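You operate a simulated robot arm through the tools that you are given. There is no shell and no other tool.

You run a simulated robot arm. Do the job below in one go: nothing can be reset, and whatever is moved stays where it is left.

TASK
Open the middle service bench drawer, take the lamp from the top of the spare bench and leave it in the inside of the middle service bench drawer, then shut the drawer. Open the bench fridge drawer, put the scoop in the inside of the bench fridge drawer, then shut the drawer. Stack the bottle that says "wash" from the top of the spare bench on top of the bottle labelled "rinse". Put the beaker from the top of the spare bench in the drain basin floor. Open the insert drawer, put the clear lens in the inside of the insert drawer and shut the drawer again. Press the call button to switch it up. Turn the sorter plan knob to 75. Turn the washer knob to DRY. Put the bin from the top of the tube bench on the bench behind the capsule holders. Pull the white bench drawer open. Do these in any order. Set down upright: lamp, beaker.

The check looks at the end state, three seconds after you hand in, the way a careful person would. Anything else that was tipped, shoved, dropped, spilled or broken makes it a failure.

THE ROBOT
A 6-joint arm with a four-finger gripper on a trunk, on a base that drives. Base frame: it is fixed to the floor where the robot stands at the start and does not move with it; the origin is under the middle of the robot, x ahead of it, y to its left, z up. Lengths are in m, angles in rad, forces in N, time in s.
With the tool pointing down near the work surface it reaches from about 0.18 to 0.9 m from the robot's upright axis, wherever it stands. Its first joint turns from -2.897 to 2.897 rad. Places, roughly: beaker [-0.5, -1.75, 1]; bench behind the capsule holders (30x20 cm) [-2.86, -7.08, 0.9]; bench fridge drawer [1.6, -2.2, 0.6]; bin [-4.75, -5.75, 1]; bottle [-0.25, -1.5, 1]; call button [-7.8, 1.2, 0.9]; clear lens (3x3x2 cm) [0.9, -0.1, 0.9]; drain basin floor (21x22 cm) [2.58, -0.96, 0.86]; insert drawer [0.3, -4.1, 0.8]; inside of the bench fridge drawer [1.6, -2.2, 0.6]; inside of the insert drawer [0.3, -4.2, 0.8]; inside of the middle service bench drawer [0.7, 0.2, 0.7]; lamp (5x5x7 cm) [-0.2, -1.2, 0.9]; middle service bench drawer [0.6, 0.2, 0.7]; scoop (15x4x3 cm) [0, -1.2, 0.9]; sorter plan knob [-4, -2.1, 1.1]; washer knob [-6.5, -4.4, 1.1]; white bench drawer [-8.1, -3.2, 0.7]. Payload 3.43 kg.
The tool frame sits at the grasp point between the pads (the TCP): z along the fingers, y along the line on which they close. The tips reach 0.03 m beyond it. The gripper opens to 0.12 m. The gripper's body begins 0.085 m behind the TCP.
Orientation is that of the tool frame in the base frame, as a unit quaternion [w, x, y, z]. With the fingers straight down and closing along the base's y, the tool's x points along the base's -x, its y along +y and its z along -z.

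THE INTERFACE
- The arm moves only by the tool move_arm. Its arguments are lists of equal length, an entry for each row: "dp": the shift along the tool's x, y, z in mm, a list of three; "rot": the turn, a rotation vector about the tool's x, y, z in rad, a list of three; "fingers": the gripper command, from -1 (fully open) to 1 (shut), values between in proportion. In form: {"dp": [[dx, dy, dz], ...], "rot": [[ax, ay, az], ...], "fingers": [fingers, ...]}. A call has 1 to 20 rows; each row is the pose to reach, as a shift and turn from the pose commanded when the call began, along the tool's axes at that moment. Each row takes 0.2 s and may step no farther than 0.05 m and 0.15 rad from the row before; otherwise, or with a gripper value out of range, the whole call is refused. Where a pose cannot be reached the arm comes as near as it can. A force on the tool above 40 N (or 10 N above the force at the start of the call, whichever is more), or a blocked arm, ends the call early, and 0.2 s more pass. The fingers move at their own pace and stop on an object; they squeeze with about 40 N. The grip force told is the motor's: it shows also when the fingers shut on nothing. Time passes only in rows, and 0.2 s behind the last, so rows that repeat a pose let the fingers close. It gives the time, the measured TCP pose, the force on the tool (base axes), the opening and the grip force at its end, in the units of the frame above (readings bear some noise), with the torque about the TCP (base axes, N m) and any sound that the robot's microphone picked up.
- Cameras (640 x 400 px; columns grow to the right, rows downward): "scene" is now at [0.0588, 0.2035, 1.4632]; the picture's right is [0.05, -1.00, 0.00], its down [-0.72, -0.03, -0.69] and it looks along [0.69, 0.03, -0.72] (base axes); focal length 267 px, centre (320, 200). "wrist" rides on the gripper at [0.071, -0.017, -0.121] in the tool frame; the picture's right is [0.23, 0.97, 0.00], its down [-0.81, 0.19, -0.55] and it looks along [-0.54, 0.13, 0.83] (tool axes); focal length 275 px, centre (320, 200). There is no depth. A picture from a camera that has moved, and an enlarged one, comes with that camera's place and axes in the base frame and with its lens.
- get_image(camera): a new picture of that camera. The clock stands still meanwhile.
- slide_trunk(by): slides the trunk up (or, below 0, down) by that many m; the arm and the scene camera ride with it, the base frame stays. It gives what a move gives, with no picture.
- roll_base(legs): drives the robot by 1 to 6 legs, each [ahead, left, turn to the left] in m, m and rad, along the robot's own axes; the way and the turn of a leg run together, so that a leg with both is an arc; at most 1.5 m and 3.142 rad a leg. The arm and the cameras ride along, it lands a little off, and it stops where it bumps. It gives what a move gives.
- head_to(pan, tilt): turns the head with the scene camera to pan (to the left, within 2.094 rad either way) and tilt (down, from -0.506 to 1.204), counted from straight ahead of the robot. It gives what a move gives.
- inspect(camera, box): a new picture of the part [left, top, right, bottom] of that camera's present view, enlarged. The clock stands still meanwhile.
- hand_in(): hands the job in; it is judged then, once.

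Nothing tells you exact positions but the pictures and the camera data. Unless the task says otherwise, let go and move clear before handing in.

The tools are called by a JSON object that holds its "method" and its "body". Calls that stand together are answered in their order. move_arm: Moves the arm, as the interface text tells. Its arguments: {"type":"object","properties":{"dp":{"type":"array","items":{"type":"array","items":{"type":"number"}}},"rot":{"type":"array","items":{"type":"array","items":{"type":"number"}}},"fingers":{"type":"array","items":{"type":"number"}}},"required":["dp","rot","fingers"]} The other tools are called the same way: slide_trunk (by) slides the trunk up or down; roll_base (legs) drives the base; head_to (pan, tilt) turns the head that bears the scene camera; get_image (camera) takes a picture; inspect (camera, box) takes an enlarged picture of a part of a camera's view; hand_in () hands the job in.

At the start:

```text
time_s: 0.0
tcp_pos: [0.548, 0.0078, 1.1327]
tcp_rot: [-0.001, 0.0, 1.0, 0.0]
ft_force: [-0.5, 0.1, 0.1]
moment: [0.0, 0.0, -0.01]
opening: 0.1202
grasp_force: 0.1
trunk travel left (down, up): [-0.05, 0.49]
robot x, y, heading: [-0.0015, 0.005, 0.004]
head pan, tilt: [0.047, 0.81]
```

scene: 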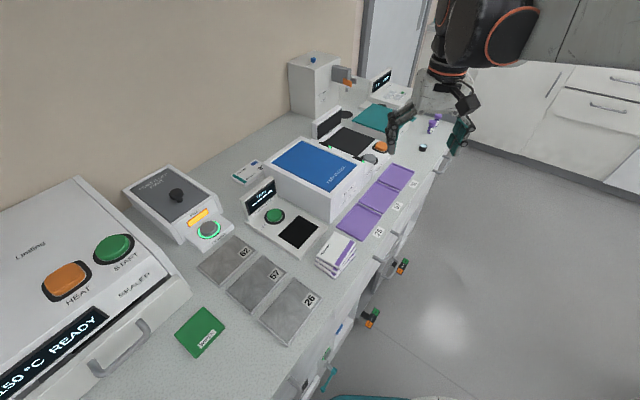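
wrist: 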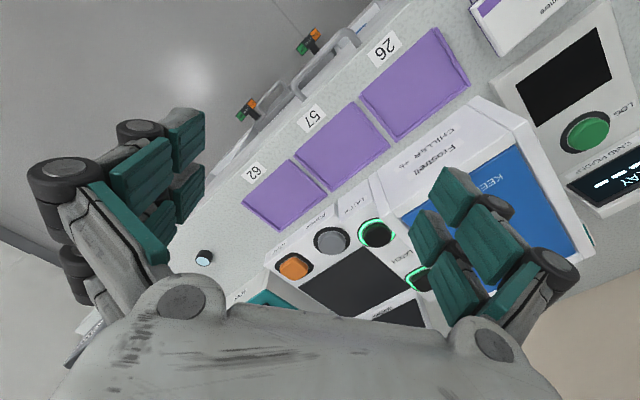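

I see a service bench ahead of the robot with drawers in front and a clear lens somewhere near its right end. First I look around with the head before moving anything.

{"method": "head_to", "body": {"pan": 0, "tilt": 1.0}}

{"method": "get_image", "body": {"camera": "scene"}}

{"method": "head_to", "body": {"pan": -0.8, "tilt": 0.5}}

{"method": "get_image", "body": {"camera": "scene"}}

{"method": "head_to", "body": {"pan": -1.7, "tilt": 0.5}}

{"method": "get_image", "body": {"camera": "scene"}}

{"method": "head_to", "body": {"pan": -2.09, "tilt": 0.3}}

{"method": "get_image", "body": {"camera": "scene"}}

{"method": "head_to", "body": {"pan": 2.09, "tilt": 0.3}}

{"method": "get_image", "body": {"camera": "scene"}}

{"method": "head_to", "body": {"pan": 1.0, "tilt": 0.5}}

{"method": "get_image", "body": {"camera": "scene"}}

```text
time_s: 0.7
tcp_pos: [0.5483, 0.008, 1.1333]
tcp_rot: [0.0, 0.0, 1.0, 0.0]
ft_force: [0.1, 0.3, 0.5]
moment: [0.0, -0.02, -0.02]
opening: 0.1203
grasp_force: 0.1
trunk travel left (down, up): [-0.05, 0.49]
robot x, y, heading: [-0.0007, -0.0019, 0.0]
head pan, tilt: [0.0, 1.0]
```

```text
taken
camera scene: at [0.0484, 0.1998, 1.4489], right [0.0, -1.0, 0.0], down [-0.84, 0.0, -0.54], along [0.54, 0.0, -0.84], focal length 267 px, centre (320, 200)
```

scene: 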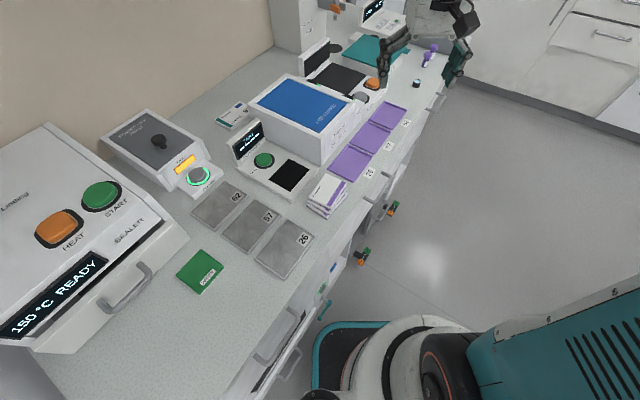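

```text
time_s: 1.9
tcp_pos: [0.547, 0.009, 1.1336]
tcp_rot: [0.0, 0.0, 1.0, 0.0]
ft_force: [-0.6, 0.6, -0.2]
moment: [0.01, -0.03, -0.01]
opening: 0.1197
grasp_force: 0.1
trunk travel left (down, up): [-0.05, 0.49]
robot x, y, heading: [-0.0013, -0.0018, -0.001]
head pan, tilt: [-0.799, 0.499]
```

```text
taken
camera scene: at [0.0677, 0.1871, 1.4854], right [-0.14, -0.99, 0.0], down [-0.52, 0.07, -0.85], along [0.84, -0.12, -0.52], focal length 267 px, centre (320, 200)
```

scene: 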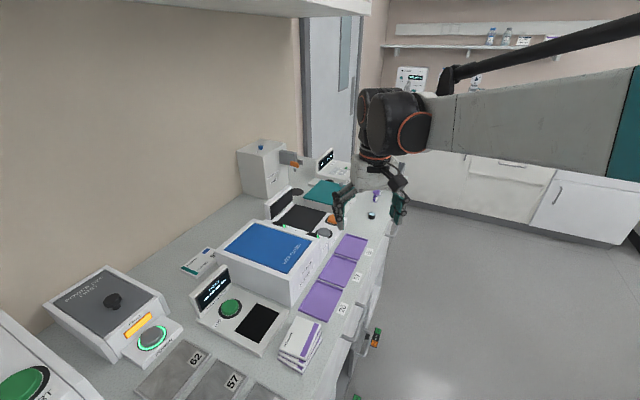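

```text
time_s: 3.1
tcp_pos: [0.547, 0.0081, 1.1341]
tcp_rot: [0.0, 0.0, 1.0, 0.0]
ft_force: [-0.1, -0.1, -0.4]
moment: [0.01, 0.0, 0.0]
opening: 0.12
grasp_force: 0.2
trunk travel left (down, up): [-0.05, 0.49]
robot x, y, heading: [0.0, 0.0004, 0.0]
head pan, tilt: [-1.7, 0.499]
```

```text
taken
camera scene: at [0.068, 0.1865, 1.4871], right [-0.15, -0.99, 0.0], down [-0.5, 0.07, -0.86], along [0.85, -0.13, -0.51], focal length 267 px, centre (320, 200)
```

scene: 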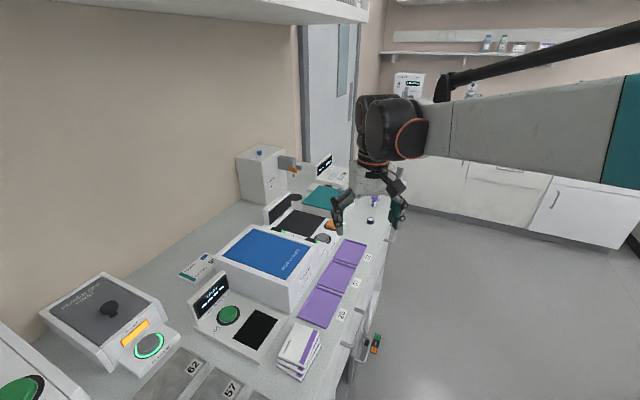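

```text
time_s: 3.9
tcp_pos: [0.5464, 0.0082, 1.1338]
tcp_rot: [0.0, 0.0, 1.0, -0.001]
ft_force: [-0.3, 0.6, 0.2]
moment: [0.0, 0.0, 0.01]
opening: 0.1202
grasp_force: 0.1
trunk travel left (down, up): [-0.05, 0.49]
robot x, y, heading: [-0.0001, -0.0014, 0.003]
head pan, tilt: [-2.089, 0.3]
```

```text
taken
camera scene: at [0.0703, 0.1831, 1.5035], right [-0.18, -0.98, 0.0], down [-0.34, 0.06, -0.94], along [0.92, -0.17, -0.35], focal length 267 px, centre (320, 200)
```

scene: 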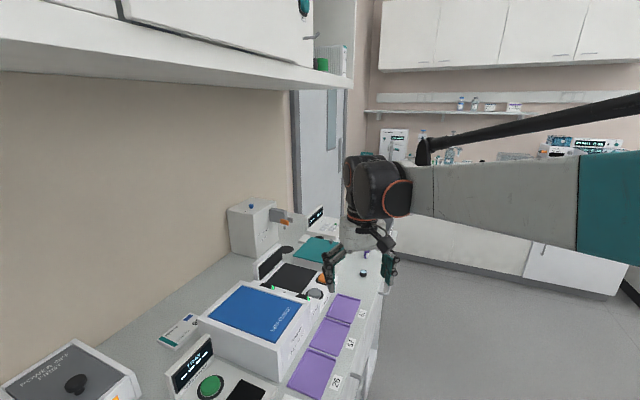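

```text
time_s: 7.3
tcp_pos: [0.5473, 0.0085, 1.1325]
tcp_rot: [-0.001, 0.0, 1.0, 0.0]
ft_force: [0.6, 0.6, 0.2]
moment: [0.0, -0.04, -0.01]
opening: 0.12
grasp_force: 0.0
trunk travel left (down, up): [-0.05, 0.49]
robot x, y, heading: [-0.0019, 0.0001, -0.004]
head pan, tilt: [2.089, 0.3]
```

```text
taken
camera scene: at [-0.0675, 0.2809, 1.5084], right [0.87, 0.5, 0.0], down [0.15, -0.26, -0.96], along [-0.47, 0.83, -0.3], focal length 267 px, centre (320, 200)
```

scene: 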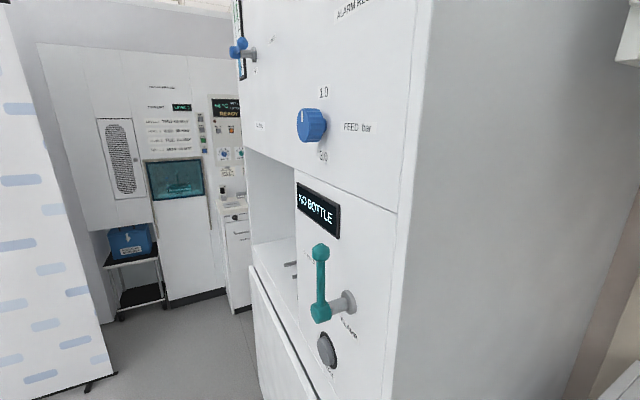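

```text
time_s: 8.6
tcp_pos: [0.5476, 0.0085, 1.133]
tcp_rot: [0.0, 0.0, 1.0, -0.001]
ft_force: [0.1, 0.4, -0.2]
moment: [0.03, 0.03, -0.02]
opening: 0.1201
grasp_force: 0.0
trunk travel left (down, up): [-0.05, 0.49]
robot x, y, heading: [-0.0003, -0.0011, 0.006]
head pan, tilt: [1.0, 0.499]
```

```text
taken
camera scene: at [0.0278, 0.2764, 1.49], right [0.84, -0.54, 0.0], down [-0.26, -0.4, -0.88], along [0.47, 0.74, -0.48], focal length 267 px, centre (320, 200)
```

scene: 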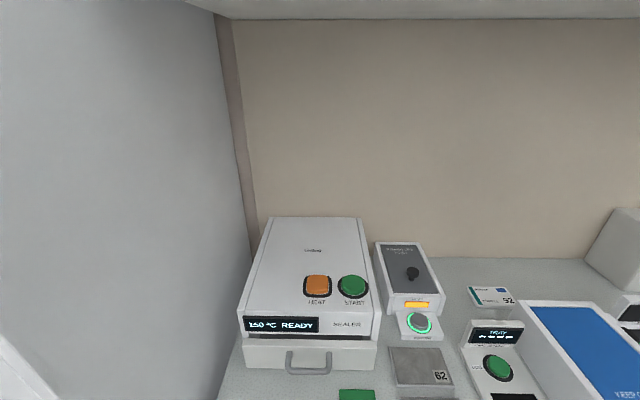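

The bench runs diagonally in front of me, and the head doesn't seem to turn far to the right (arm in the way). I pull the arm in and up, then turn the base to look around.

{"method": "move_arm", "body": {"dp": [[40, 0, -20], [80, 0, -40], [120, 0, -60], [160, 0, -80], [200, 0, -100]], "rot": [[0, 0, 0], [0, 0, 0], [0, 0, 0], [0, 0, 0], [0, 0, 0]], "fingers": [-1, -1, -1, -1, -1]}}

{"method": "head_to", "body": {"pan": -0.8, "tilt": 0.5}}

{"method": "get_image", "body": {"camera": "scene"}}

```text
time_s: 9.8
tcp_pos: [0.3473, 0.0088, 1.2303]
tcp_rot: [0.0, 0.0, 1.0, 0.0]
ft_force: [-0.7, -1.0, -0.9]
moment: [-0.03, 0.03, 0.01]
opening: 0.1201
grasp_force: 0.1
trunk travel left (down, up): [-0.05, 0.49]
robot x, y, heading: [0.0017, 0.0011, 0.002]
head pan, tilt: [1.0, 0.499]
```

```text
time_s: 11.6
tcp_pos: [0.3496, 0.0088, 1.2308]
tcp_rot: [0.0, 0.0, 1.0, 0.0]
ft_force: [0.2, -0.9, 0.3]
moment: [0.01, -0.01, 0.03]
opening: 0.12
grasp_force: 0.1
trunk travel left (down, up): [-0.05, 0.49]
robot x, y, heading: [-0.002, 0.001, -0.004]
head pan, tilt: [-0.799, 0.499]
```

```text
taken
camera scene: at [0.042, 0.1346, 1.49], right [-0.72, -0.7, 0.0], down [-0.33, 0.34, -0.88], along [0.61, -0.63, -0.48], focal length 267 px, centre (320, 200)
```

scene: 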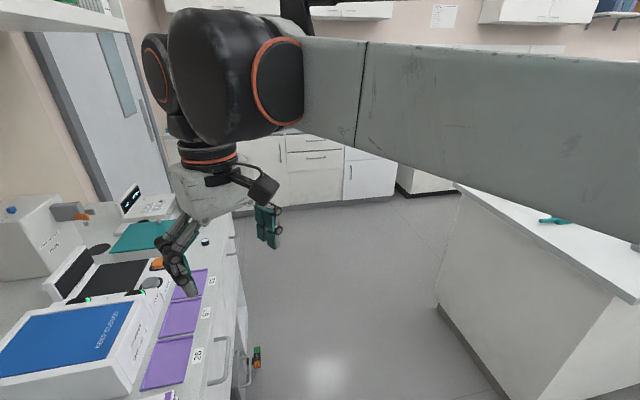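

{"method": "head_to", "body": {"pan": -1.8, "tilt": 0.5}}

{"method": "get_image", "body": {"camera": "scene"}}

{"method": "get_image", "body": {"camera": "wrist"}}

```text
time_s: 12.9
tcp_pos: [0.3473, 0.0093, 1.2305]
tcp_rot: [0.0, 0.0, 1.0, 0.0]
ft_force: [-0.2, 0.0, -0.7]
moment: [-0.01, -0.01, -0.02]
opening: 0.1202
grasp_force: 0.1
trunk travel left (down, up): [-0.05, 0.49]
robot x, y, heading: [0.0027, -0.0002, -0.004]
head pan, tilt: [-1.799, 0.499]
```

```text
taken
camera scene: at [-0.042, 0.1111, 1.49], right [-0.97, 0.23, 0.0], down [0.11, 0.47, -0.88], along [-0.2, -0.86, -0.48], focal length 267 px, centre (320, 200)
```

scene: 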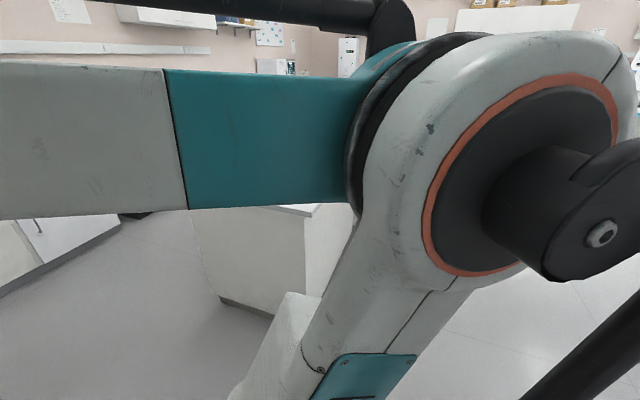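

```text
taken
camera wrist: at [0.2772, -0.0091, 1.3504], right [-0.23, 0.97, 0.0], down [0.81, 0.19, 0.55], along [0.54, 0.13, -0.83], focal length 275 px, centre (320, 200)
```

wrist: 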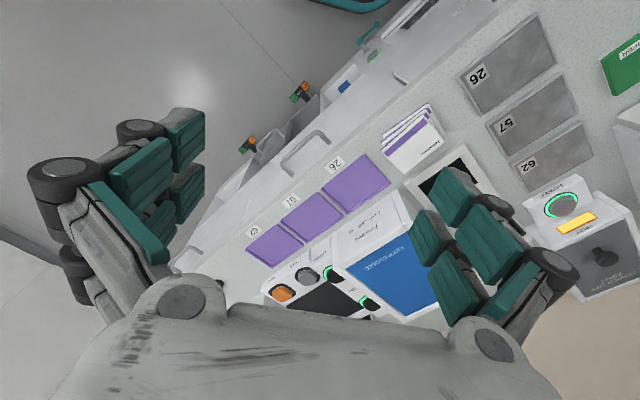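

The room's benches run at about -0.6 rad to my frame; the spare bench is an island behind-right of me and the service bench is in front. I back off into the aisle and turn to face the service bench squarely to see the drawers.

{"method": "roll_base", "body": {"legs": [[-0.17, -0.247, 0], [0, 0, 0.967]]}}

{"method": "head_to", "body": {"pan": 0, "tilt": 0.9}}

{"method": "get_image", "body": {"camera": "scene"}}

{"method": "head_to", "body": {"pan": -0.7, "tilt": 0.9}}

{"method": "get_image", "body": {"camera": "scene"}}

{"method": "get_image", "body": {"camera": "wrist"}}

```text
time_s: 17.4
tcp_pos: [0.0192, 0.0457, 1.2302]
tcp_rot: [0.0, -0.468, 0.884, 0.0]
ft_force: [0.2, 0.0, -0.5]
moment: [-0.02, 0.02, 0.01]
opening: 0.1201
grasp_force: 0.1
trunk travel left (down, up): [-0.05, 0.49]
robot x, y, heading: [-0.172, -0.2469, 0.971]
head pan, tilt: [-1.799, 0.499]
```

```text
time_s: 19.2
tcp_pos: [0.0191, 0.0452, 1.2301]
tcp_rot: [0.0, -0.467, 0.884, 0.0]
ft_force: [0.0, -0.5, -0.7]
moment: [-0.05, 0.01, 0.02]
opening: 0.1198
grasp_force: 0.0
trunk travel left (down, up): [-0.05, 0.49]
robot x, y, heading: [-0.171, -0.2464, 0.971]
head pan, tilt: [0.0, 0.901]
```

```text
taken
camera scene: at [-0.305, -0.0895, 1.4561], right [0.83, -0.56, 0.0], down [-0.44, -0.65, -0.62], along [0.35, 0.51, -0.78], focal length 267 px, centre (320, 200)
```

scene: 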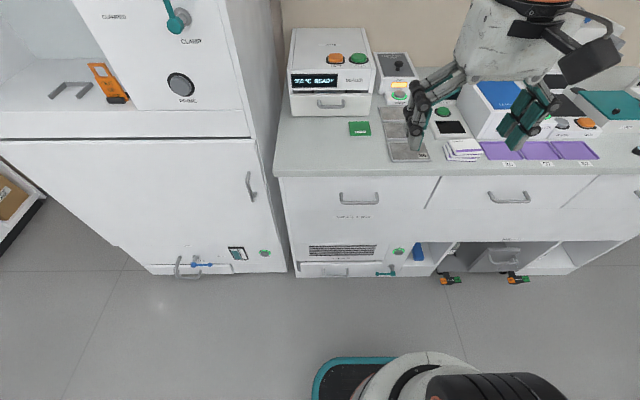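

```text
time_s: 20.3
tcp_pos: [0.0186, 0.0439, 1.2311]
tcp_rot: [0.0, -0.467, 0.884, 0.0]
ft_force: [0.7, -1.1, 0.6]
moment: [0.03, 0.03, -0.02]
opening: 0.1198
grasp_force: 0.0
trunk travel left (down, up): [-0.05, 0.49]
robot x, y, heading: [-0.1713, -0.2467, 0.974]
head pan, tilt: [-0.7, 0.901]
```

```text
taken
camera scene: at [-0.2752, -0.1231, 1.4596], right [0.37, -0.93, 0.0], down [-0.7, -0.28, -0.66], along [0.61, 0.24, -0.75], focal length 267 px, centre (320, 200)
```

scene: 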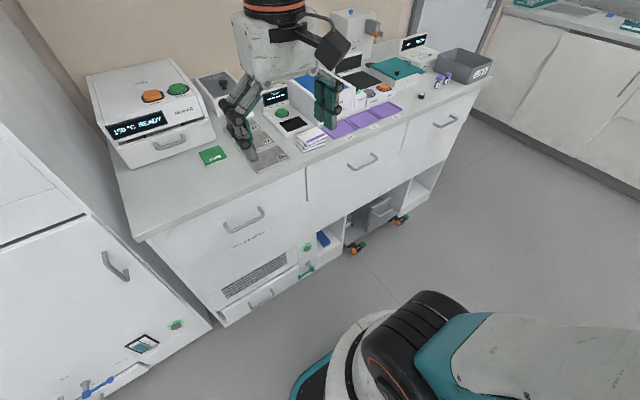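

```text
taken
camera wrist: at [-0.0072, -0.025, 1.3502], right [-0.93, 0.36, 0.0], down [0.3, 0.78, 0.55], along [0.2, 0.52, -0.83], focal length 275 px, centre (320, 200)
```

wrist: 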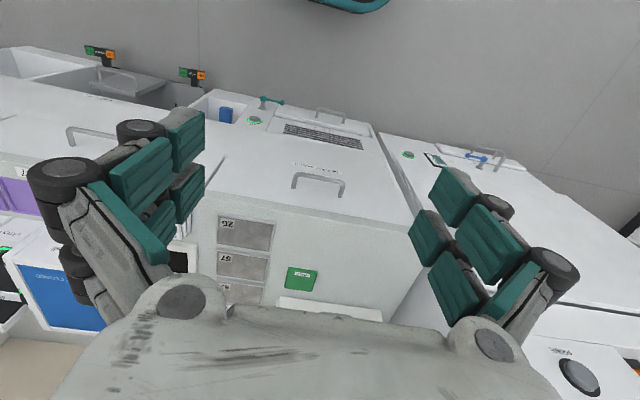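

{"method": "inspect", "body": {"camera": "scene", "box": [280, 100, 480, 225]}}

{"method": "head_to", "body": {"pan": 0.9, "tilt": 0.4}}

{"method": "get_image", "body": {"camera": "scene"}}

{"method": "head_to", "body": {"pan": 2.0, "tilt": 0.5}}

{"method": "get_image", "body": {"camera": "scene"}}

{"method": "head_to", "body": {"pan": -1.7, "tilt": 0.6}}

{"method": "get_image", "body": {"camera": "scene"}}

```text
3.20 times, centred on (380, 162) of scene
camera zoom: at [-0.2752, -0.1231, 1.4596], right [0.37, -0.93, 0.0], down [-0.7, -0.28, -0.66], along [0.61, 0.24, -0.75], focal length 853 px, centre (128, 320)
```

zoom: 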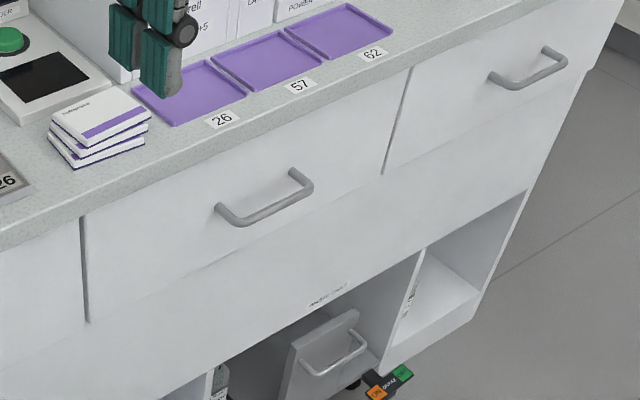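

```text
time_s: 22.0
tcp_pos: [0.0188, 0.0453, 1.2305]
tcp_rot: [0.0, -0.467, 0.884, 0.0]
ft_force: [-0.5, -0.7, -0.4]
moment: [-0.02, -0.01, -0.03]
opening: 0.1196
grasp_force: 0.1
trunk travel left (down, up): [-0.05, 0.49]
robot x, y, heading: [-0.1664, -0.2496, 0.973]
head pan, tilt: [0.901, 0.4]
```

```text
taken
camera scene: at [-0.375, -0.0634, 1.4991], right [0.96, 0.3, 0.0], down [0.12, -0.37, -0.92], along [-0.27, 0.88, -0.39], focal length 267 px, centre (320, 200)
```

scene: 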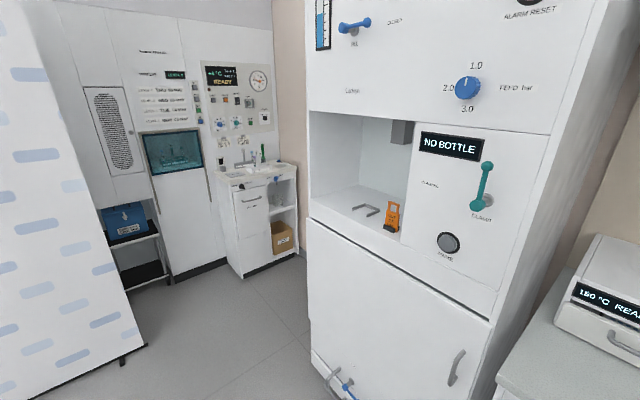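

```text
time_s: 23.3
tcp_pos: [0.0191, 0.0439, 1.2302]
tcp_rot: [0.0, -0.467, 0.884, 0.0]
ft_force: [0.0, 0.2, 0.5]
moment: [-0.01, 0.0, -0.01]
opening: 0.1199
grasp_force: 0.0
trunk travel left (down, up): [-0.05, 0.49]
robot x, y, heading: [-0.1701, -0.2455, 0.968]
head pan, tilt: [2.0, 0.499]
```

```text
taken
camera scene: at [-0.4373, -0.1364, 1.49], right [0.17, 0.99, 0.0], down [0.47, -0.08, -0.88], along [-0.87, 0.15, -0.48], focal length 267 px, centre (320, 200)
```

scene: 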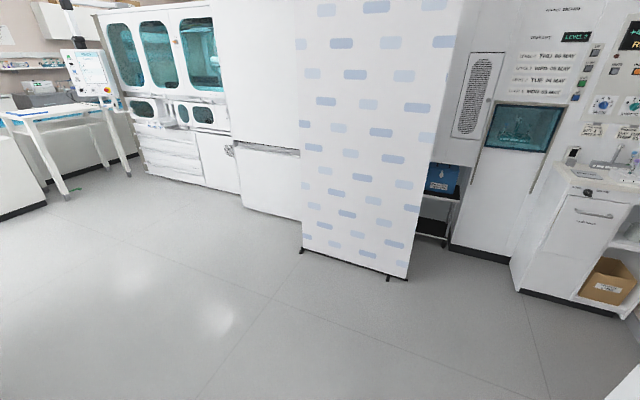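

```text
time_s: 26.4
tcp_pos: [0.0185, 0.0453, 1.2319]
tcp_rot: [0.001, -0.467, 0.884, -0.001]
ft_force: [0.0, 0.6, 0.5]
moment: [0.02, 0.0, -0.03]
opening: 0.1202
grasp_force: 0.0
trunk travel left (down, up): [-0.05, 0.49]
robot x, y, heading: [-0.1693, -0.2453, 0.97]
head pan, tilt: [-1.7, 0.6]
```

```text
taken
camera scene: at [-0.2816, -0.2107, 1.4809], right [-0.67, -0.75, 0.0], down [-0.42, 0.38, -0.83], along [0.62, -0.55, -0.56], focal length 267 px, centre (320, 200)
```

scene: 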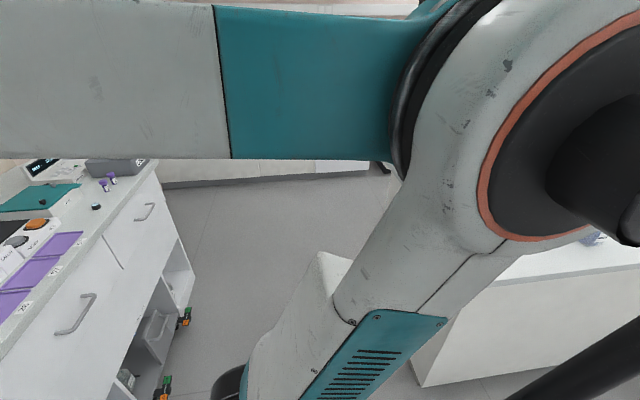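

The middle service-bench drawer handle looks to be at about (0.54, 0.0, 0.75). Before touching it I go look at the spare bench: turn to face along the aisle and look around.

{"method": "roll_base", "body": {"legs": [[0, 0.15, 0], [0, 0, -1.571]]}}

{"method": "head_to", "body": {"pan": 0.0, "tilt": 0.4}}

{"method": "get_image", "body": {"camera": "scene"}}

{"method": "get_image", "body": {"camera": "wrist"}}

{"method": "head_to", "body": {"pan": -0.8, "tilt": 0.6}}

{"method": "get_image", "body": {"camera": "scene"}}

{"method": "head_to", "body": {"pan": -2.09, "tilt": 0.6}}

{"method": "get_image", "body": {"camera": "scene"}}

```text
time_s: 31.5
tcp_pos: [0.0018, -0.346, 1.2313]
tcp_rot: [0.001, 0.286, 0.958, -0.001]
ft_force: [0.3, 0.2, -0.4]
moment: [-0.04, -0.04, 0.01]
opening: 0.12
grasp_force: 0.1
trunk travel left (down, up): [-0.05, 0.49]
robot x, y, heading: [-0.2936, -0.162, -0.581]
head pan, tilt: [-1.7, 0.6]
```

```text
time_s: 33.3
tcp_pos: [0.0011, -0.346, 1.2306]
tcp_rot: [0.0, 0.285, 0.959, 0.0]
ft_force: [0.0, 0.0, 0.3]
moment: [-0.01, -0.02, 0.01]
opening: 0.1199
grasp_force: 0.0
trunk travel left (down, up): [-0.05, 0.49]
robot x, y, heading: [-0.2964, -0.1634, -0.577]
head pan, tilt: [0.0, 0.4]
```

```text
taken
camera scene: at [-0.1257, -0.0355, 1.4991], right [-0.55, -0.84, 0.0], down [-0.33, 0.21, -0.92], along [0.77, -0.5, -0.39], focal length 267 px, centre (320, 200)
```

scene: 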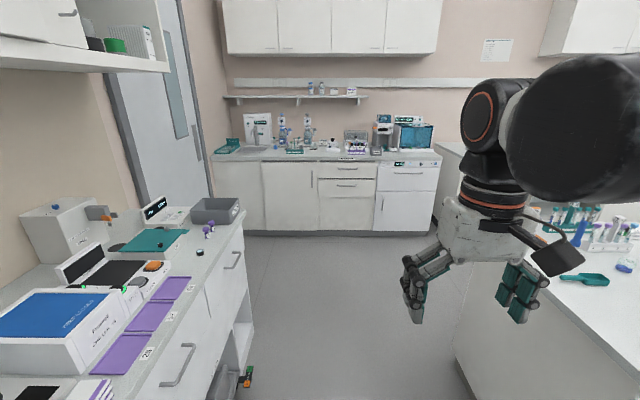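

```text
taken
camera wrist: at [-0.0672, -0.3222, 1.3505], right [0.34, 0.94, 0.0], down [0.78, -0.28, 0.55], along [0.52, -0.19, -0.83], focal length 275 px, centre (320, 200)
```

wrist: 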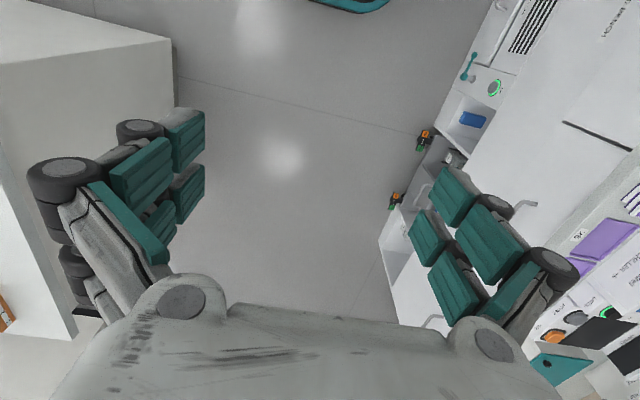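

```text
time_s: 34.4
tcp_pos: [0.0028, -0.3462, 1.2303]
tcp_rot: [0.0, 0.286, 0.958, 0.0]
ft_force: [-0.7, 1.1, -0.1]
moment: [0.01, -0.01, -0.02]
opening: 0.12
grasp_force: 0.1
trunk travel left (down, up): [-0.05, 0.49]
robot x, y, heading: [-0.2962, -0.1605, -0.58]
head pan, tilt: [-0.799, 0.6]
```

```text
taken
camera scene: at [-0.1863, -0.0715, 1.4809], right [-0.98, -0.19, 0.0], down [-0.11, 0.55, -0.83], along [0.16, -0.81, -0.56], focal length 267 px, centre (320, 200)
```

scene: 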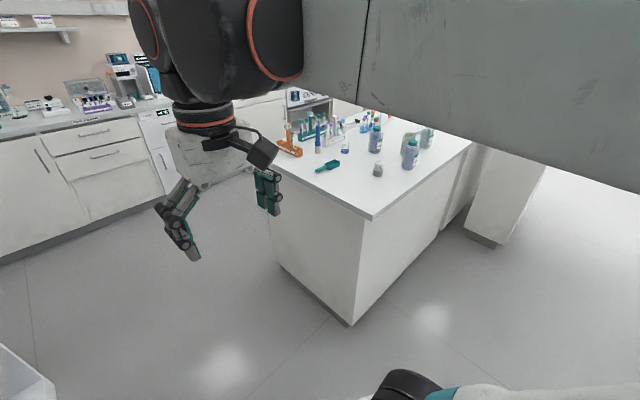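

```text
time_s: 35.9
tcp_pos: [0.0019, -0.3454, 1.2307]
tcp_rot: [0.0, 0.287, 0.958, 0.0]
ft_force: [-0.6, 0.9, 0.7]
moment: [0.0, 0.0, -0.04]
opening: 0.1202
grasp_force: 0.1
trunk travel left (down, up): [-0.05, 0.49]
robot x, y, heading: [-0.2935, -0.1624, -0.579]
head pan, tilt: [-2.089, 0.6]
```

```text
taken
camera scene: at [-0.2819, -0.0251, 1.4809], right [-0.46, 0.89, 0.0], down [0.5, 0.26, -0.83], along [-0.73, -0.38, -0.56], focal length 267 px, centre (320, 200)
```

scene: 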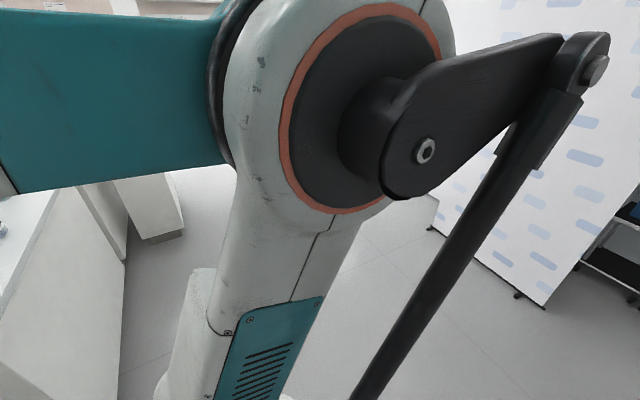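

The spare bench (an island) carries the scoop (teal), lamp (grey), and two blue bottles. I drive alongside its left side to look at them closely.

{"method": "roll_base", "body": {"legs": [[0, -1.0, 0]]}}

{"method": "head_to", "body": {"pan": 0.0, "tilt": 0.7}}

{"method": "get_image", "body": {"camera": "scene"}}

{"method": "get_image", "body": {"camera": "wrist"}}

```text
time_s: 41.1
tcp_pos: [-0.5443, -1.1854, 1.2318]
tcp_rot: [0.0, 0.283, 0.959, 0.0]
ft_force: [-0.2, -0.4, 0.3]
moment: [-0.04, -0.02, -0.05]
opening: 0.1201
grasp_force: 0.1
trunk travel left (down, up): [-0.05, 0.49]
robot x, y, heading: [-0.8386, -1.0061, -0.571]
head pan, tilt: [-2.089, 0.6]
```

```text
time_s: 43.0
tcp_pos: [-0.5448, -1.1845, 1.2309]
tcp_rot: [0.0, 0.284, 0.959, 0.001]
ft_force: [-0.4, -0.2, 0.0]
moment: [0.0, -0.01, 0.0]
opening: 0.1199
grasp_force: 0.1
trunk travel left (down, up): [-0.05, 0.49]
robot x, y, heading: [-0.8385, -1.005, -0.574]
head pan, tilt: [0.0, 0.7]
```

```text
taken
camera scene: at [-0.6797, -0.8714, 1.4723], right [-0.54, -0.84, 0.0], down [-0.54, 0.35, -0.76], along [0.64, -0.42, -0.64], focal length 267 px, centre (320, 200)
```

scene: 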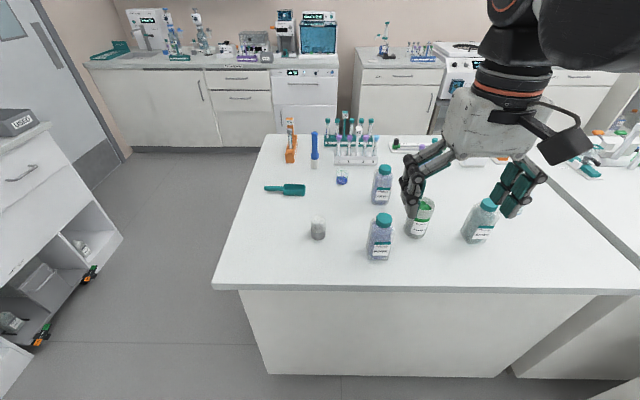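

```text
taken
camera wrist: at [-0.6133, -1.162, 1.3504], right [0.34, 0.94, 0.0], down [0.79, -0.28, 0.55], along [0.52, -0.19, -0.83], focal length 275 px, centre (320, 200)
```

wrist: 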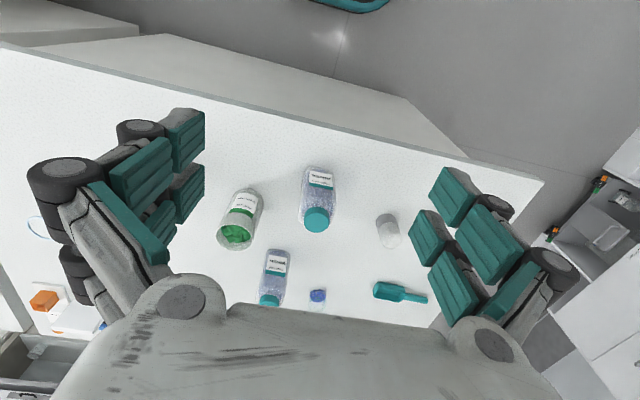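

{"method": "inspect", "body": {"camera": "scene", "box": [250, 120, 410, 270]}}

{"method": "inspect", "body": {"camera": "scene", "box": [350, 140, 550, 270]}}

{"method": "inspect", "body": {"camera": "wrist", "box": [200, 150, 440, 320]}}

{"method": "inspect", "body": {"camera": "scene", "box": [340, 150, 420, 270]}}

```text
2.67 times, centred on (330, 195) of scene
camera zoom: at [-0.6797, -0.8714, 1.4723], right [-0.54, -0.84, 0.0], down [-0.54, 0.35, -0.76], along [0.64, -0.42, -0.64], focal length 711 px, centre (293, 213)
```

zoom: 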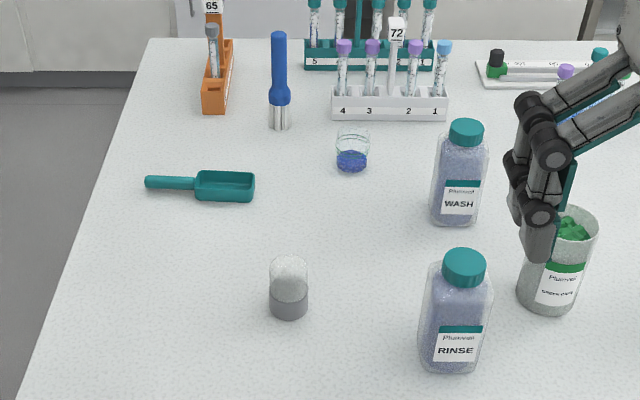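

```text
3.08 times, centred on (450, 205) of scene
camera zoom: at [-0.6797, -0.8714, 1.4723], right [-0.54, -0.84, 0.0], down [-0.54, 0.35, -0.76], along [0.64, -0.42, -0.64], focal length 820 px, centre (-80, 185)
```

zoom: 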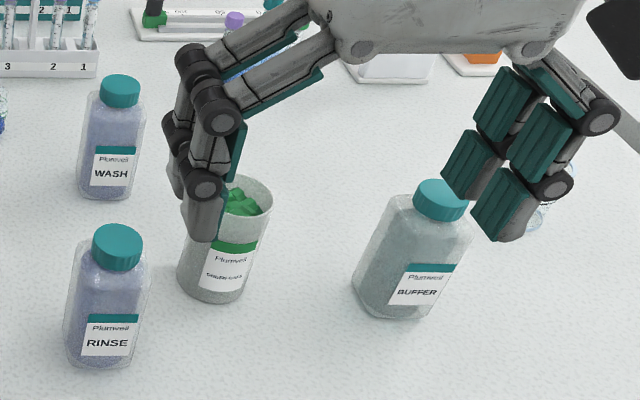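

```text
2.35 times, centred on (320, 235) of wrist
camera zoom: at [-0.6133, -1.162, 1.3504], right [0.34, 0.94, 0.0], down [0.79, -0.28, 0.55], along [0.52, -0.19, -0.83], focal length 648 px, centre (320, 118)
```

zoom: 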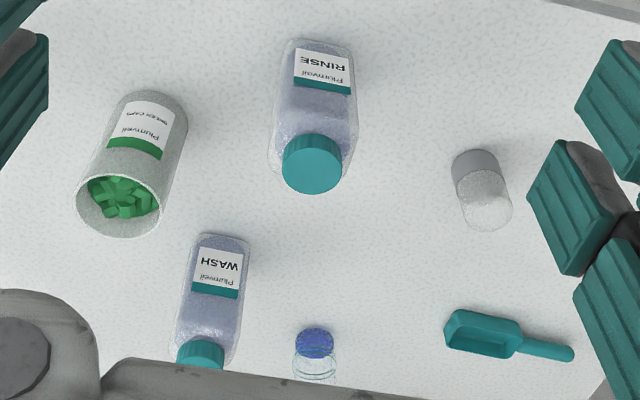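

```text
3.33 times, centred on (380, 210) of scene
camera zoom: at [-0.6797, -0.8714, 1.4723], right [-0.54, -0.84, 0.0], down [-0.54, 0.35, -0.76], along [0.64, -0.42, -0.64], focal length 889 px, centre (120, 167)
```

zoom: 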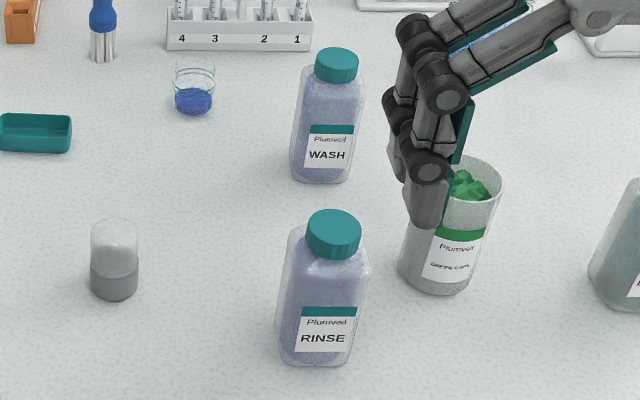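

WASH bottle is at about (-0.215,-1.415), RINSE at (-0.38,-1.26), bench top ~0.89, bottles ~0.14 high. I move the open gripper over toward WASH and check with the wrist camera.

{"method": "move_arm", "body": {"dp": [[-45, -2, 0], [-90, -4, 0], [-135, -6, 0], [-180, -8, 0], [-225, -10, 0], [-270, -11, 0], [-315, -12, 0], [-360, -12, 0], [-400, -12, 10], [-400, -12, 50], [-400, -12, 80]], "rot": [[0, 0, 0], [0, 0, 0], [0, 0, 0], [0, 0, 0], [0, 0, 0], [0, 0, 0], [0, 0, 0], [0, 0, 0], [0, 0, 0], [0, 0, 0], [0, 0, 0]], "fingers": [-1, -1, -1, -1, -1, -1, -1, -1, -1, -1, -1]}}

{"method": "get_image", "body": {"camera": "wrist"}}

{"method": "get_image", "body": {"camera": "scene"}}

```text
time_s: 45.5
tcp_pos: [-0.2146, -1.4113, 1.1507]
tcp_rot: [-0.001, 0.283, 0.959, 0.0]
ft_force: [0.1, 0.0, 0.2]
moment: [-0.04, -0.02, 0.02]
opening: 0.1197
grasp_force: 0.1
trunk travel left (down, up): [-0.05, 0.49]
robot x, y, heading: [-0.8439, -0.9996, -0.575]
head pan, tilt: [0.0, 0.7]
```

```text
taken
camera wrist: at [-0.2844, -1.3888, 1.2698], right [0.34, 0.94, 0.0], down [0.79, -0.28, 0.55], along [0.52, -0.19, -0.83], focal length 275 px, centre (320, 200)
```

wrist: 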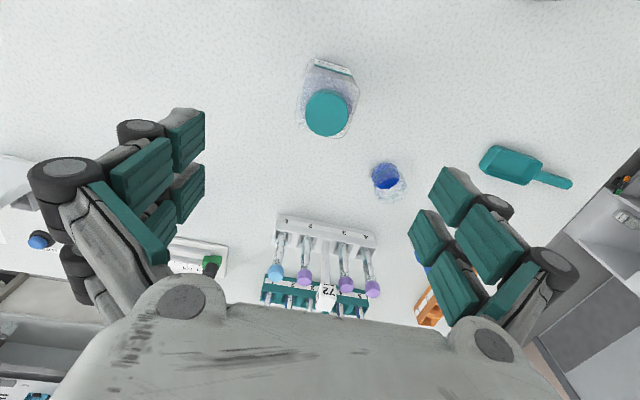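

```text
taken
camera scene: at [-0.6799, -0.8712, 1.4723], right [-0.54, -0.84, 0.0], down [-0.54, 0.35, -0.77], along [0.64, -0.42, -0.64], focal length 267 px, centre (320, 200)
```

scene: 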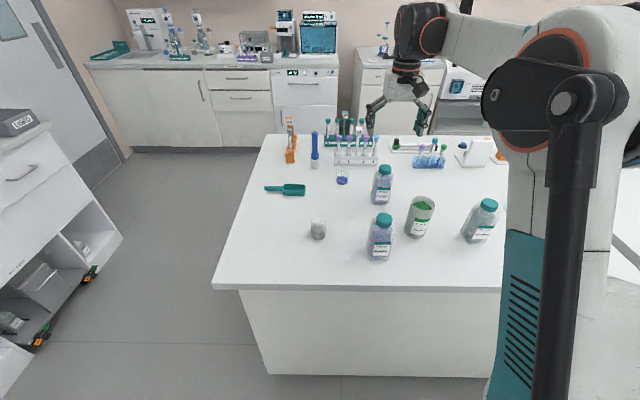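

The wrist view puts the WASH cap directly under the gripper. I descend and grip the body.

{"method": "move_arm", "body": {"dp": [[3, 2, 45], [3, 2, 90], [3, 2, 135], [3, 2, 160], [3, 2, 180], [3, 2, 180], [3, 2, 180], [3, 2, 180], [3, 2, 180]], "rot": [[0, 0, 0], [0, 0, 0], [0, 0, 0], [0, 0, 0], [0, 0, 0], [0, 0, 0], [0, 0, 0], [0, 0, 0], [0, 0, 0]], "fingers": [-1, -1, -1, -1, -1, 0.2, 1, 1, 1]}}

{"method": "get_image", "body": {"camera": "wrist"}}

{"method": "inspect", "body": {"camera": "scene", "box": [300, 100, 480, 220]}}

```text
time_s: 47.5
tcp_pos: [-0.2147, -1.4104, 0.972]
tcp_rot: [-0.001, 0.283, 0.959, 0.001]
ft_force: [0.2, 0.4, -0.5]
moment: [0.02, 0.01, 0.0]
opening: 0.0554
grasp_force: 40.0
trunk travel left (down, up): [-0.05, 0.49]
robot x, y, heading: [-0.8392, -0.9999, -0.573]
head pan, tilt: [0.0, 0.7]
```

```text
taken
camera wrist: at [-0.2838, -1.3864, 1.0915], right [0.34, 0.94, 0.0], down [0.79, -0.28, 0.55], along [0.52, -0.19, -0.83], focal length 275 px, centre (320, 200)
```

wrist: 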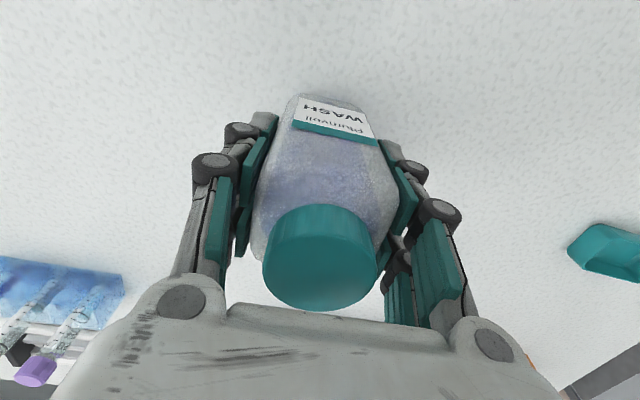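

```text
3.33 times, centred on (390, 160) of scene
camera zoom: at [-0.6795, -0.8714, 1.4723], right [-0.54, -0.84, 0.0], down [-0.54, 0.35, -0.76], along [0.64, -0.42, -0.64], focal length 889 px, centre (87, 333)
```

zoom: 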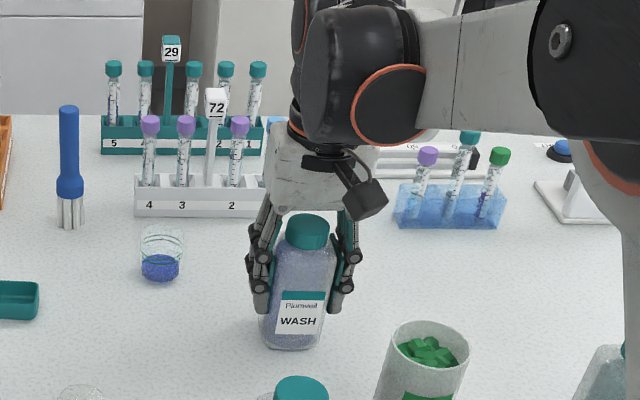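

WASH is held. I lift it clear, and carry it over RINSE.

{"method": "move_arm", "body": {"dp": [[0, 0, -40], [0, 0, -80], [0, 0, -120], [0, 0, -160], [0, 0, -200], [40, 8, -200], [80, 16, -200], [120, 24, -200], [160, 32, -200], [200, 40, -200], [225, 45, -200], [225, 45, -200]], "rot": [[0, 0, 0], [0, 0, 0], [0, 0, 0], [0, 0, 0], [0, 0, 0], [0, 0, 0], [0, 0, 0], [0, 0, 0], [0, 0, 0], [0, 0, 0], [0, 0, 0], [0, 0, 0]], "fingers": [1, 1, 1, 1, 1, 1, 1, 1, 1, 1, 1, 1]}}

{"method": "get_image", "body": {"camera": "wrist"}}

{"method": "inspect", "body": {"camera": "scene", "box": [300, 110, 480, 270]}}

```text
time_s: 50.0
tcp_pos: [-0.3816, -1.2493, 1.1701]
tcp_rot: [0.0, 0.283, 0.959, 0.0]
ft_force: [0.6, 0.7, -2.2]
moment: [-0.02, 0.01, -0.01]
opening: 0.0555
grasp_force: 39.7
trunk travel left (down, up): [-0.05, 0.49]
robot x, y, heading: [-0.8417, -1.0055, -0.574]
head pan, tilt: [0.0, 0.7]
```

```text
taken
camera wrist: at [-0.4508, -1.2261, 1.2896], right [0.34, 0.94, 0.0], down [0.79, -0.28, 0.55], along [0.52, -0.19, -0.83], focal length 275 px, centre (320, 200)
```

wrist: 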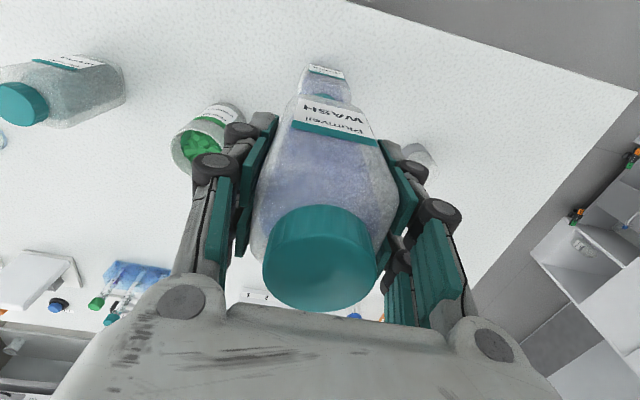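

```text
2.50 times, centred on (390, 190) of scene
camera zoom: at [-0.6797, -0.8713, 1.4723], right [-0.54, -0.84, 0.0], down [-0.54, 0.35, -0.76], along [0.64, -0.42, -0.64], focal length 666 px, centre (145, 225)
```

zoom: 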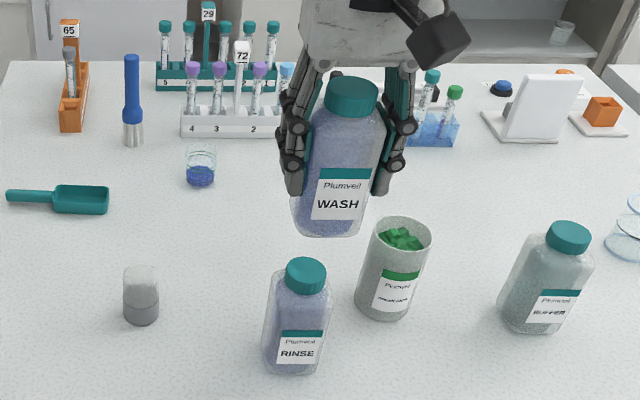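

{"method": "move_arm", "body": {"dp": [[-5, 0, 15], [-5, 0, 30], [-5, 0, 45], [-5, 0, 45]], "rot": [[0, 0, 0], [0, 0, 0], [0, 0, 0], [0, 0, 0]], "fingers": [1, 1, 1, 1]}}

{"method": "inspect", "body": {"camera": "scene", "box": [330, 150, 430, 270]}}

```text
time_s: 51.0
tcp_pos: [-0.3755, -1.2527, 1.1253]
tcp_rot: [0.0, 0.283, 0.959, -0.001]
ft_force: [1.3, -0.6, -2.4]
moment: [0.0, 0.01, 0.04]
opening: 0.0553
grasp_force: 39.9
trunk travel left (down, up): [-0.05, 0.49]
robot x, y, heading: [-0.8392, -1.0047, -0.577]
head pan, tilt: [0.0, 0.7]
```

```text
3.33 times, centred on (380, 210) of scene
camera zoom: at [-0.6794, -0.8715, 1.4723], right [-0.54, -0.84, 0.0], down [-0.54, 0.35, -0.76], along [0.64, -0.42, -0.64], focal length 889 px, centre (120, 167)
```

zoom: 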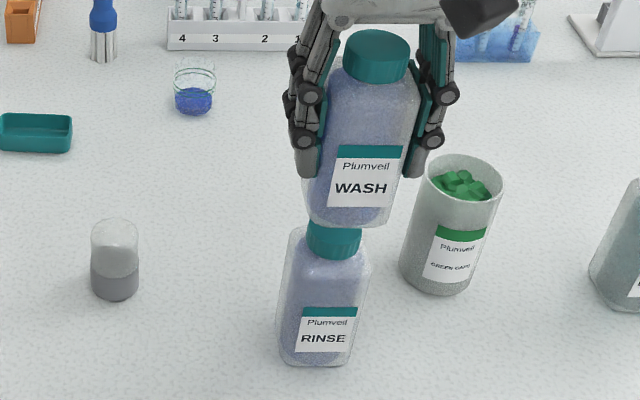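

{"method": "move_arm", "body": {"dp": [[0, 0, 3], [0, 0, 6], [0, 0, 8], [0, 0, 10]], "rot": [[0, 0, 0], [0, 0, 0], [0, 0, 0], [0, 0, 0]], "fingers": [1, 1, 1, 1]}}

{"method": "inspect", "body": {"camera": "scene", "box": [330, 150, 430, 270]}}

```text
time_s: 52.0
tcp_pos: [-0.3769, -1.2525, 1.1162]
tcp_rot: [0.0, 0.283, 0.959, 0.0]
ft_force: [0.4, -0.4, -2.3]
moment: [0.03, 0.02, 0.0]
opening: 0.0555
grasp_force: 40.0
trunk travel left (down, up): [-0.05, 0.49]
robot x, y, heading: [-0.8392, -1.004, -0.572]
head pan, tilt: [0.0, 0.7]
```

```text
3.33 times, centred on (380, 210) of scene
camera zoom: at [-0.6795, -0.8715, 1.4723], right [-0.54, -0.84, 0.0], down [-0.54, 0.35, -0.76], along [0.64, -0.42, -0.64], focal length 889 px, centre (120, 167)
```

zoom: 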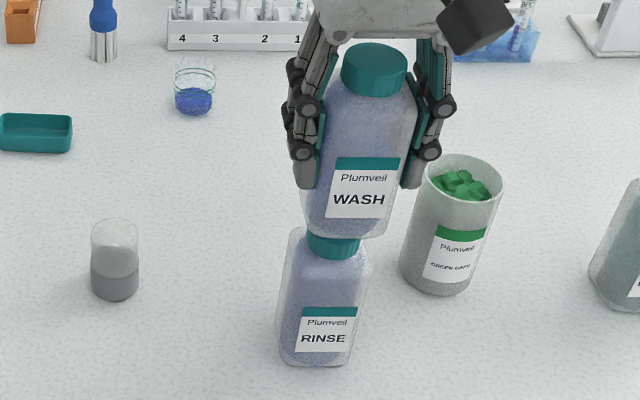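

{"method": "move_arm", "body": {"dp": [[0, 0, 3], [0, 0, 5], [0, 0, 7], [0, 0, 9]], "rot": [[0, 0, 0], [0, 0, 0], [0, 0, 0], [0, 0, 0]], "fingers": [1, 1, 1, 1]}}

{"method": "inspect", "body": {"camera": "scene", "box": [330, 150, 430, 270]}}

```text
time_s: 53.0
tcp_pos: [-0.3757, -1.2532, 1.1054]
tcp_rot: [0.0, 0.284, 0.959, 0.0]
ft_force: [0.1, 0.0, -3.2]
moment: [-0.02, 0.04, -0.02]
opening: 0.0554
grasp_force: 39.3
trunk travel left (down, up): [-0.05, 0.49]
robot x, y, heading: [-0.839, -1.0031, -0.574]
head pan, tilt: [0.0, 0.7]
```

```text
3.33 times, centred on (380, 210) of scene
camera zoom: at [-0.6795, -0.8715, 1.4723], right [-0.54, -0.84, 0.0], down [-0.54, 0.35, -0.76], along [0.64, -0.42, -0.64], focal length 889 px, centre (120, 167)
```

zoom: 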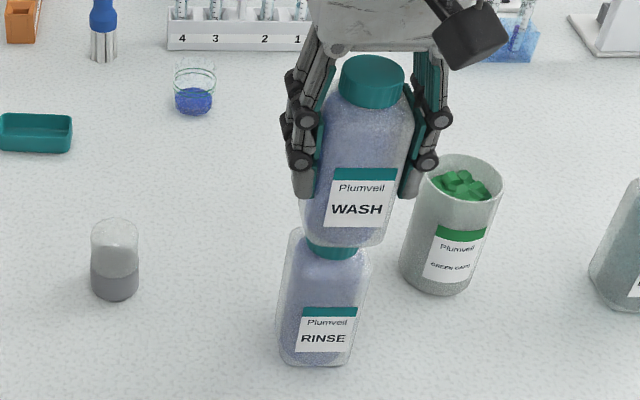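

{"method": "move_arm", "body": {"dp": [[0, 0, 2], [0, 0, 3], [0, 0, 4]], "rot": [[0, 0, 0], [0, 0, 0], [0, 0, 0]], "fingers": [1, 1, 1]}}

{"method": "move_arm", "body": {"dp": [[0, 0, 1], [0, 0, 2]], "rot": [[0, 0, 0], [0, 0, 0]], "fingers": [1, 1]}}

{"method": "inspect", "body": {"camera": "scene", "box": [330, 150, 430, 270]}}

```text
time_s: 53.9
tcp_pos: [-0.3764, -1.2512, 1.1032]
tcp_rot: [0.0, 0.283, 0.959, 0.0]
ft_force: [-0.4, -0.5, -3.1]
moment: [0.01, -0.01, -0.01]
opening: 0.0554
grasp_force: 40.0
trunk travel left (down, up): [-0.05, 0.49]
robot x, y, heading: [-0.8399, -1.0055, -0.571]
head pan, tilt: [0.0, 0.7]
```

```text
time_s: 54.5
tcp_pos: [-0.3767, -1.2514, 1.1024]
tcp_rot: [0.001, 0.283, 0.959, 0.0]
ft_force: [4.3, -3.1, 28.0]
moment: [-0.37, -0.06, 0.0]
opening: 0.0556
grasp_force: 39.9
trunk travel left (down, up): [-0.05, 0.49]
robot x, y, heading: [-0.8377, -1.0031, -0.575]
head pan, tilt: [0.0, 0.7]
```

```text
3.33 times, centred on (380, 210) of scene
camera zoom: at [-0.6806, -0.8708, 1.4727], right [-0.54, -0.84, 0.0], down [-0.54, 0.35, -0.77], along [0.64, -0.42, -0.64], focal length 889 px, centre (120, 167)
```

zoom: 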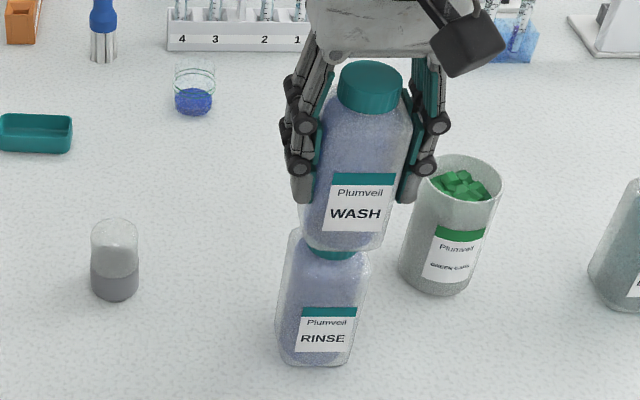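

Contact is made. I ease the load a millimetre, open gradually, then rise straight up.

{"method": "move_arm", "body": {"dp": [[0, 0, -1], [0, 0, -1.5], [0, 0, -1.5], [0, 0, -1.5], [0, 0, -1.5], [0, 0, -1.5], [0, 0, -1.5]], "rot": [[0, 0, 0], [0, 0, 0], [0, 0, 0], [0, 0, 0], [0, 0, 0], [0, 0, 0], [0, 0, 0]], "fingers": [1, 1, 0.05, -0.05, -0.2, -0.5, -0.8]}}

{"method": "inspect", "body": {"camera": "scene", "box": [330, 150, 430, 270]}}

{"method": "get_image", "body": {"camera": "wrist"}}

```text
time_s: 56.0
tcp_pos: [-0.3757, -1.252, 1.1024]
tcp_rot: [0.0, 0.283, 0.959, 0.0]
ft_force: [-0.1, 0.7, -0.9]
moment: [0.01, -0.01, -0.02]
opening: 0.108
grasp_force: 0.0
trunk travel left (down, up): [-0.05, 0.49]
robot x, y, heading: [-0.8408, -1.0029, -0.578]
head pan, tilt: [0.0, 0.7]
```

```text
3.33 times, centred on (380, 210) of scene
camera zoom: at [-0.6796, -0.8714, 1.4723], right [-0.54, -0.84, 0.0], down [-0.54, 0.35, -0.76], along [0.64, -0.42, -0.64], focal length 889 px, centre (120, 167)
```

zoom: 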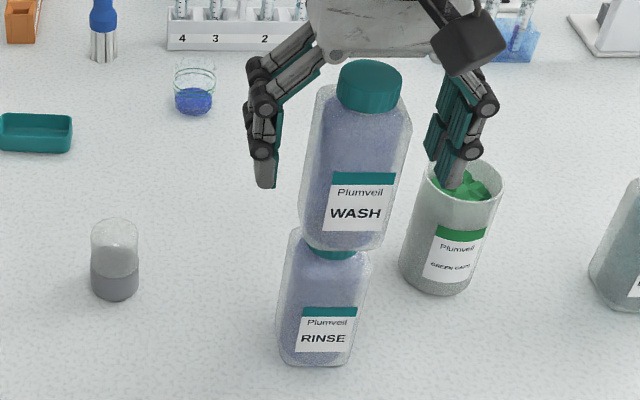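

```text
taken
camera wrist: at [-0.4456, -1.2291, 1.2217], right [0.34, 0.94, 0.0], down [0.79, -0.28, 0.55], along [0.52, -0.19, -0.83], focal length 275 px, centre (320, 200)
```

wrist: 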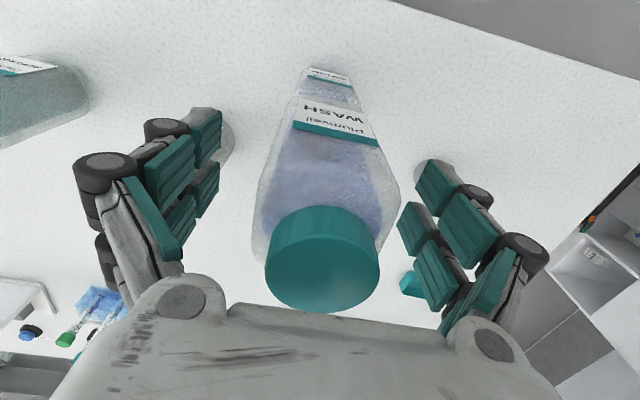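

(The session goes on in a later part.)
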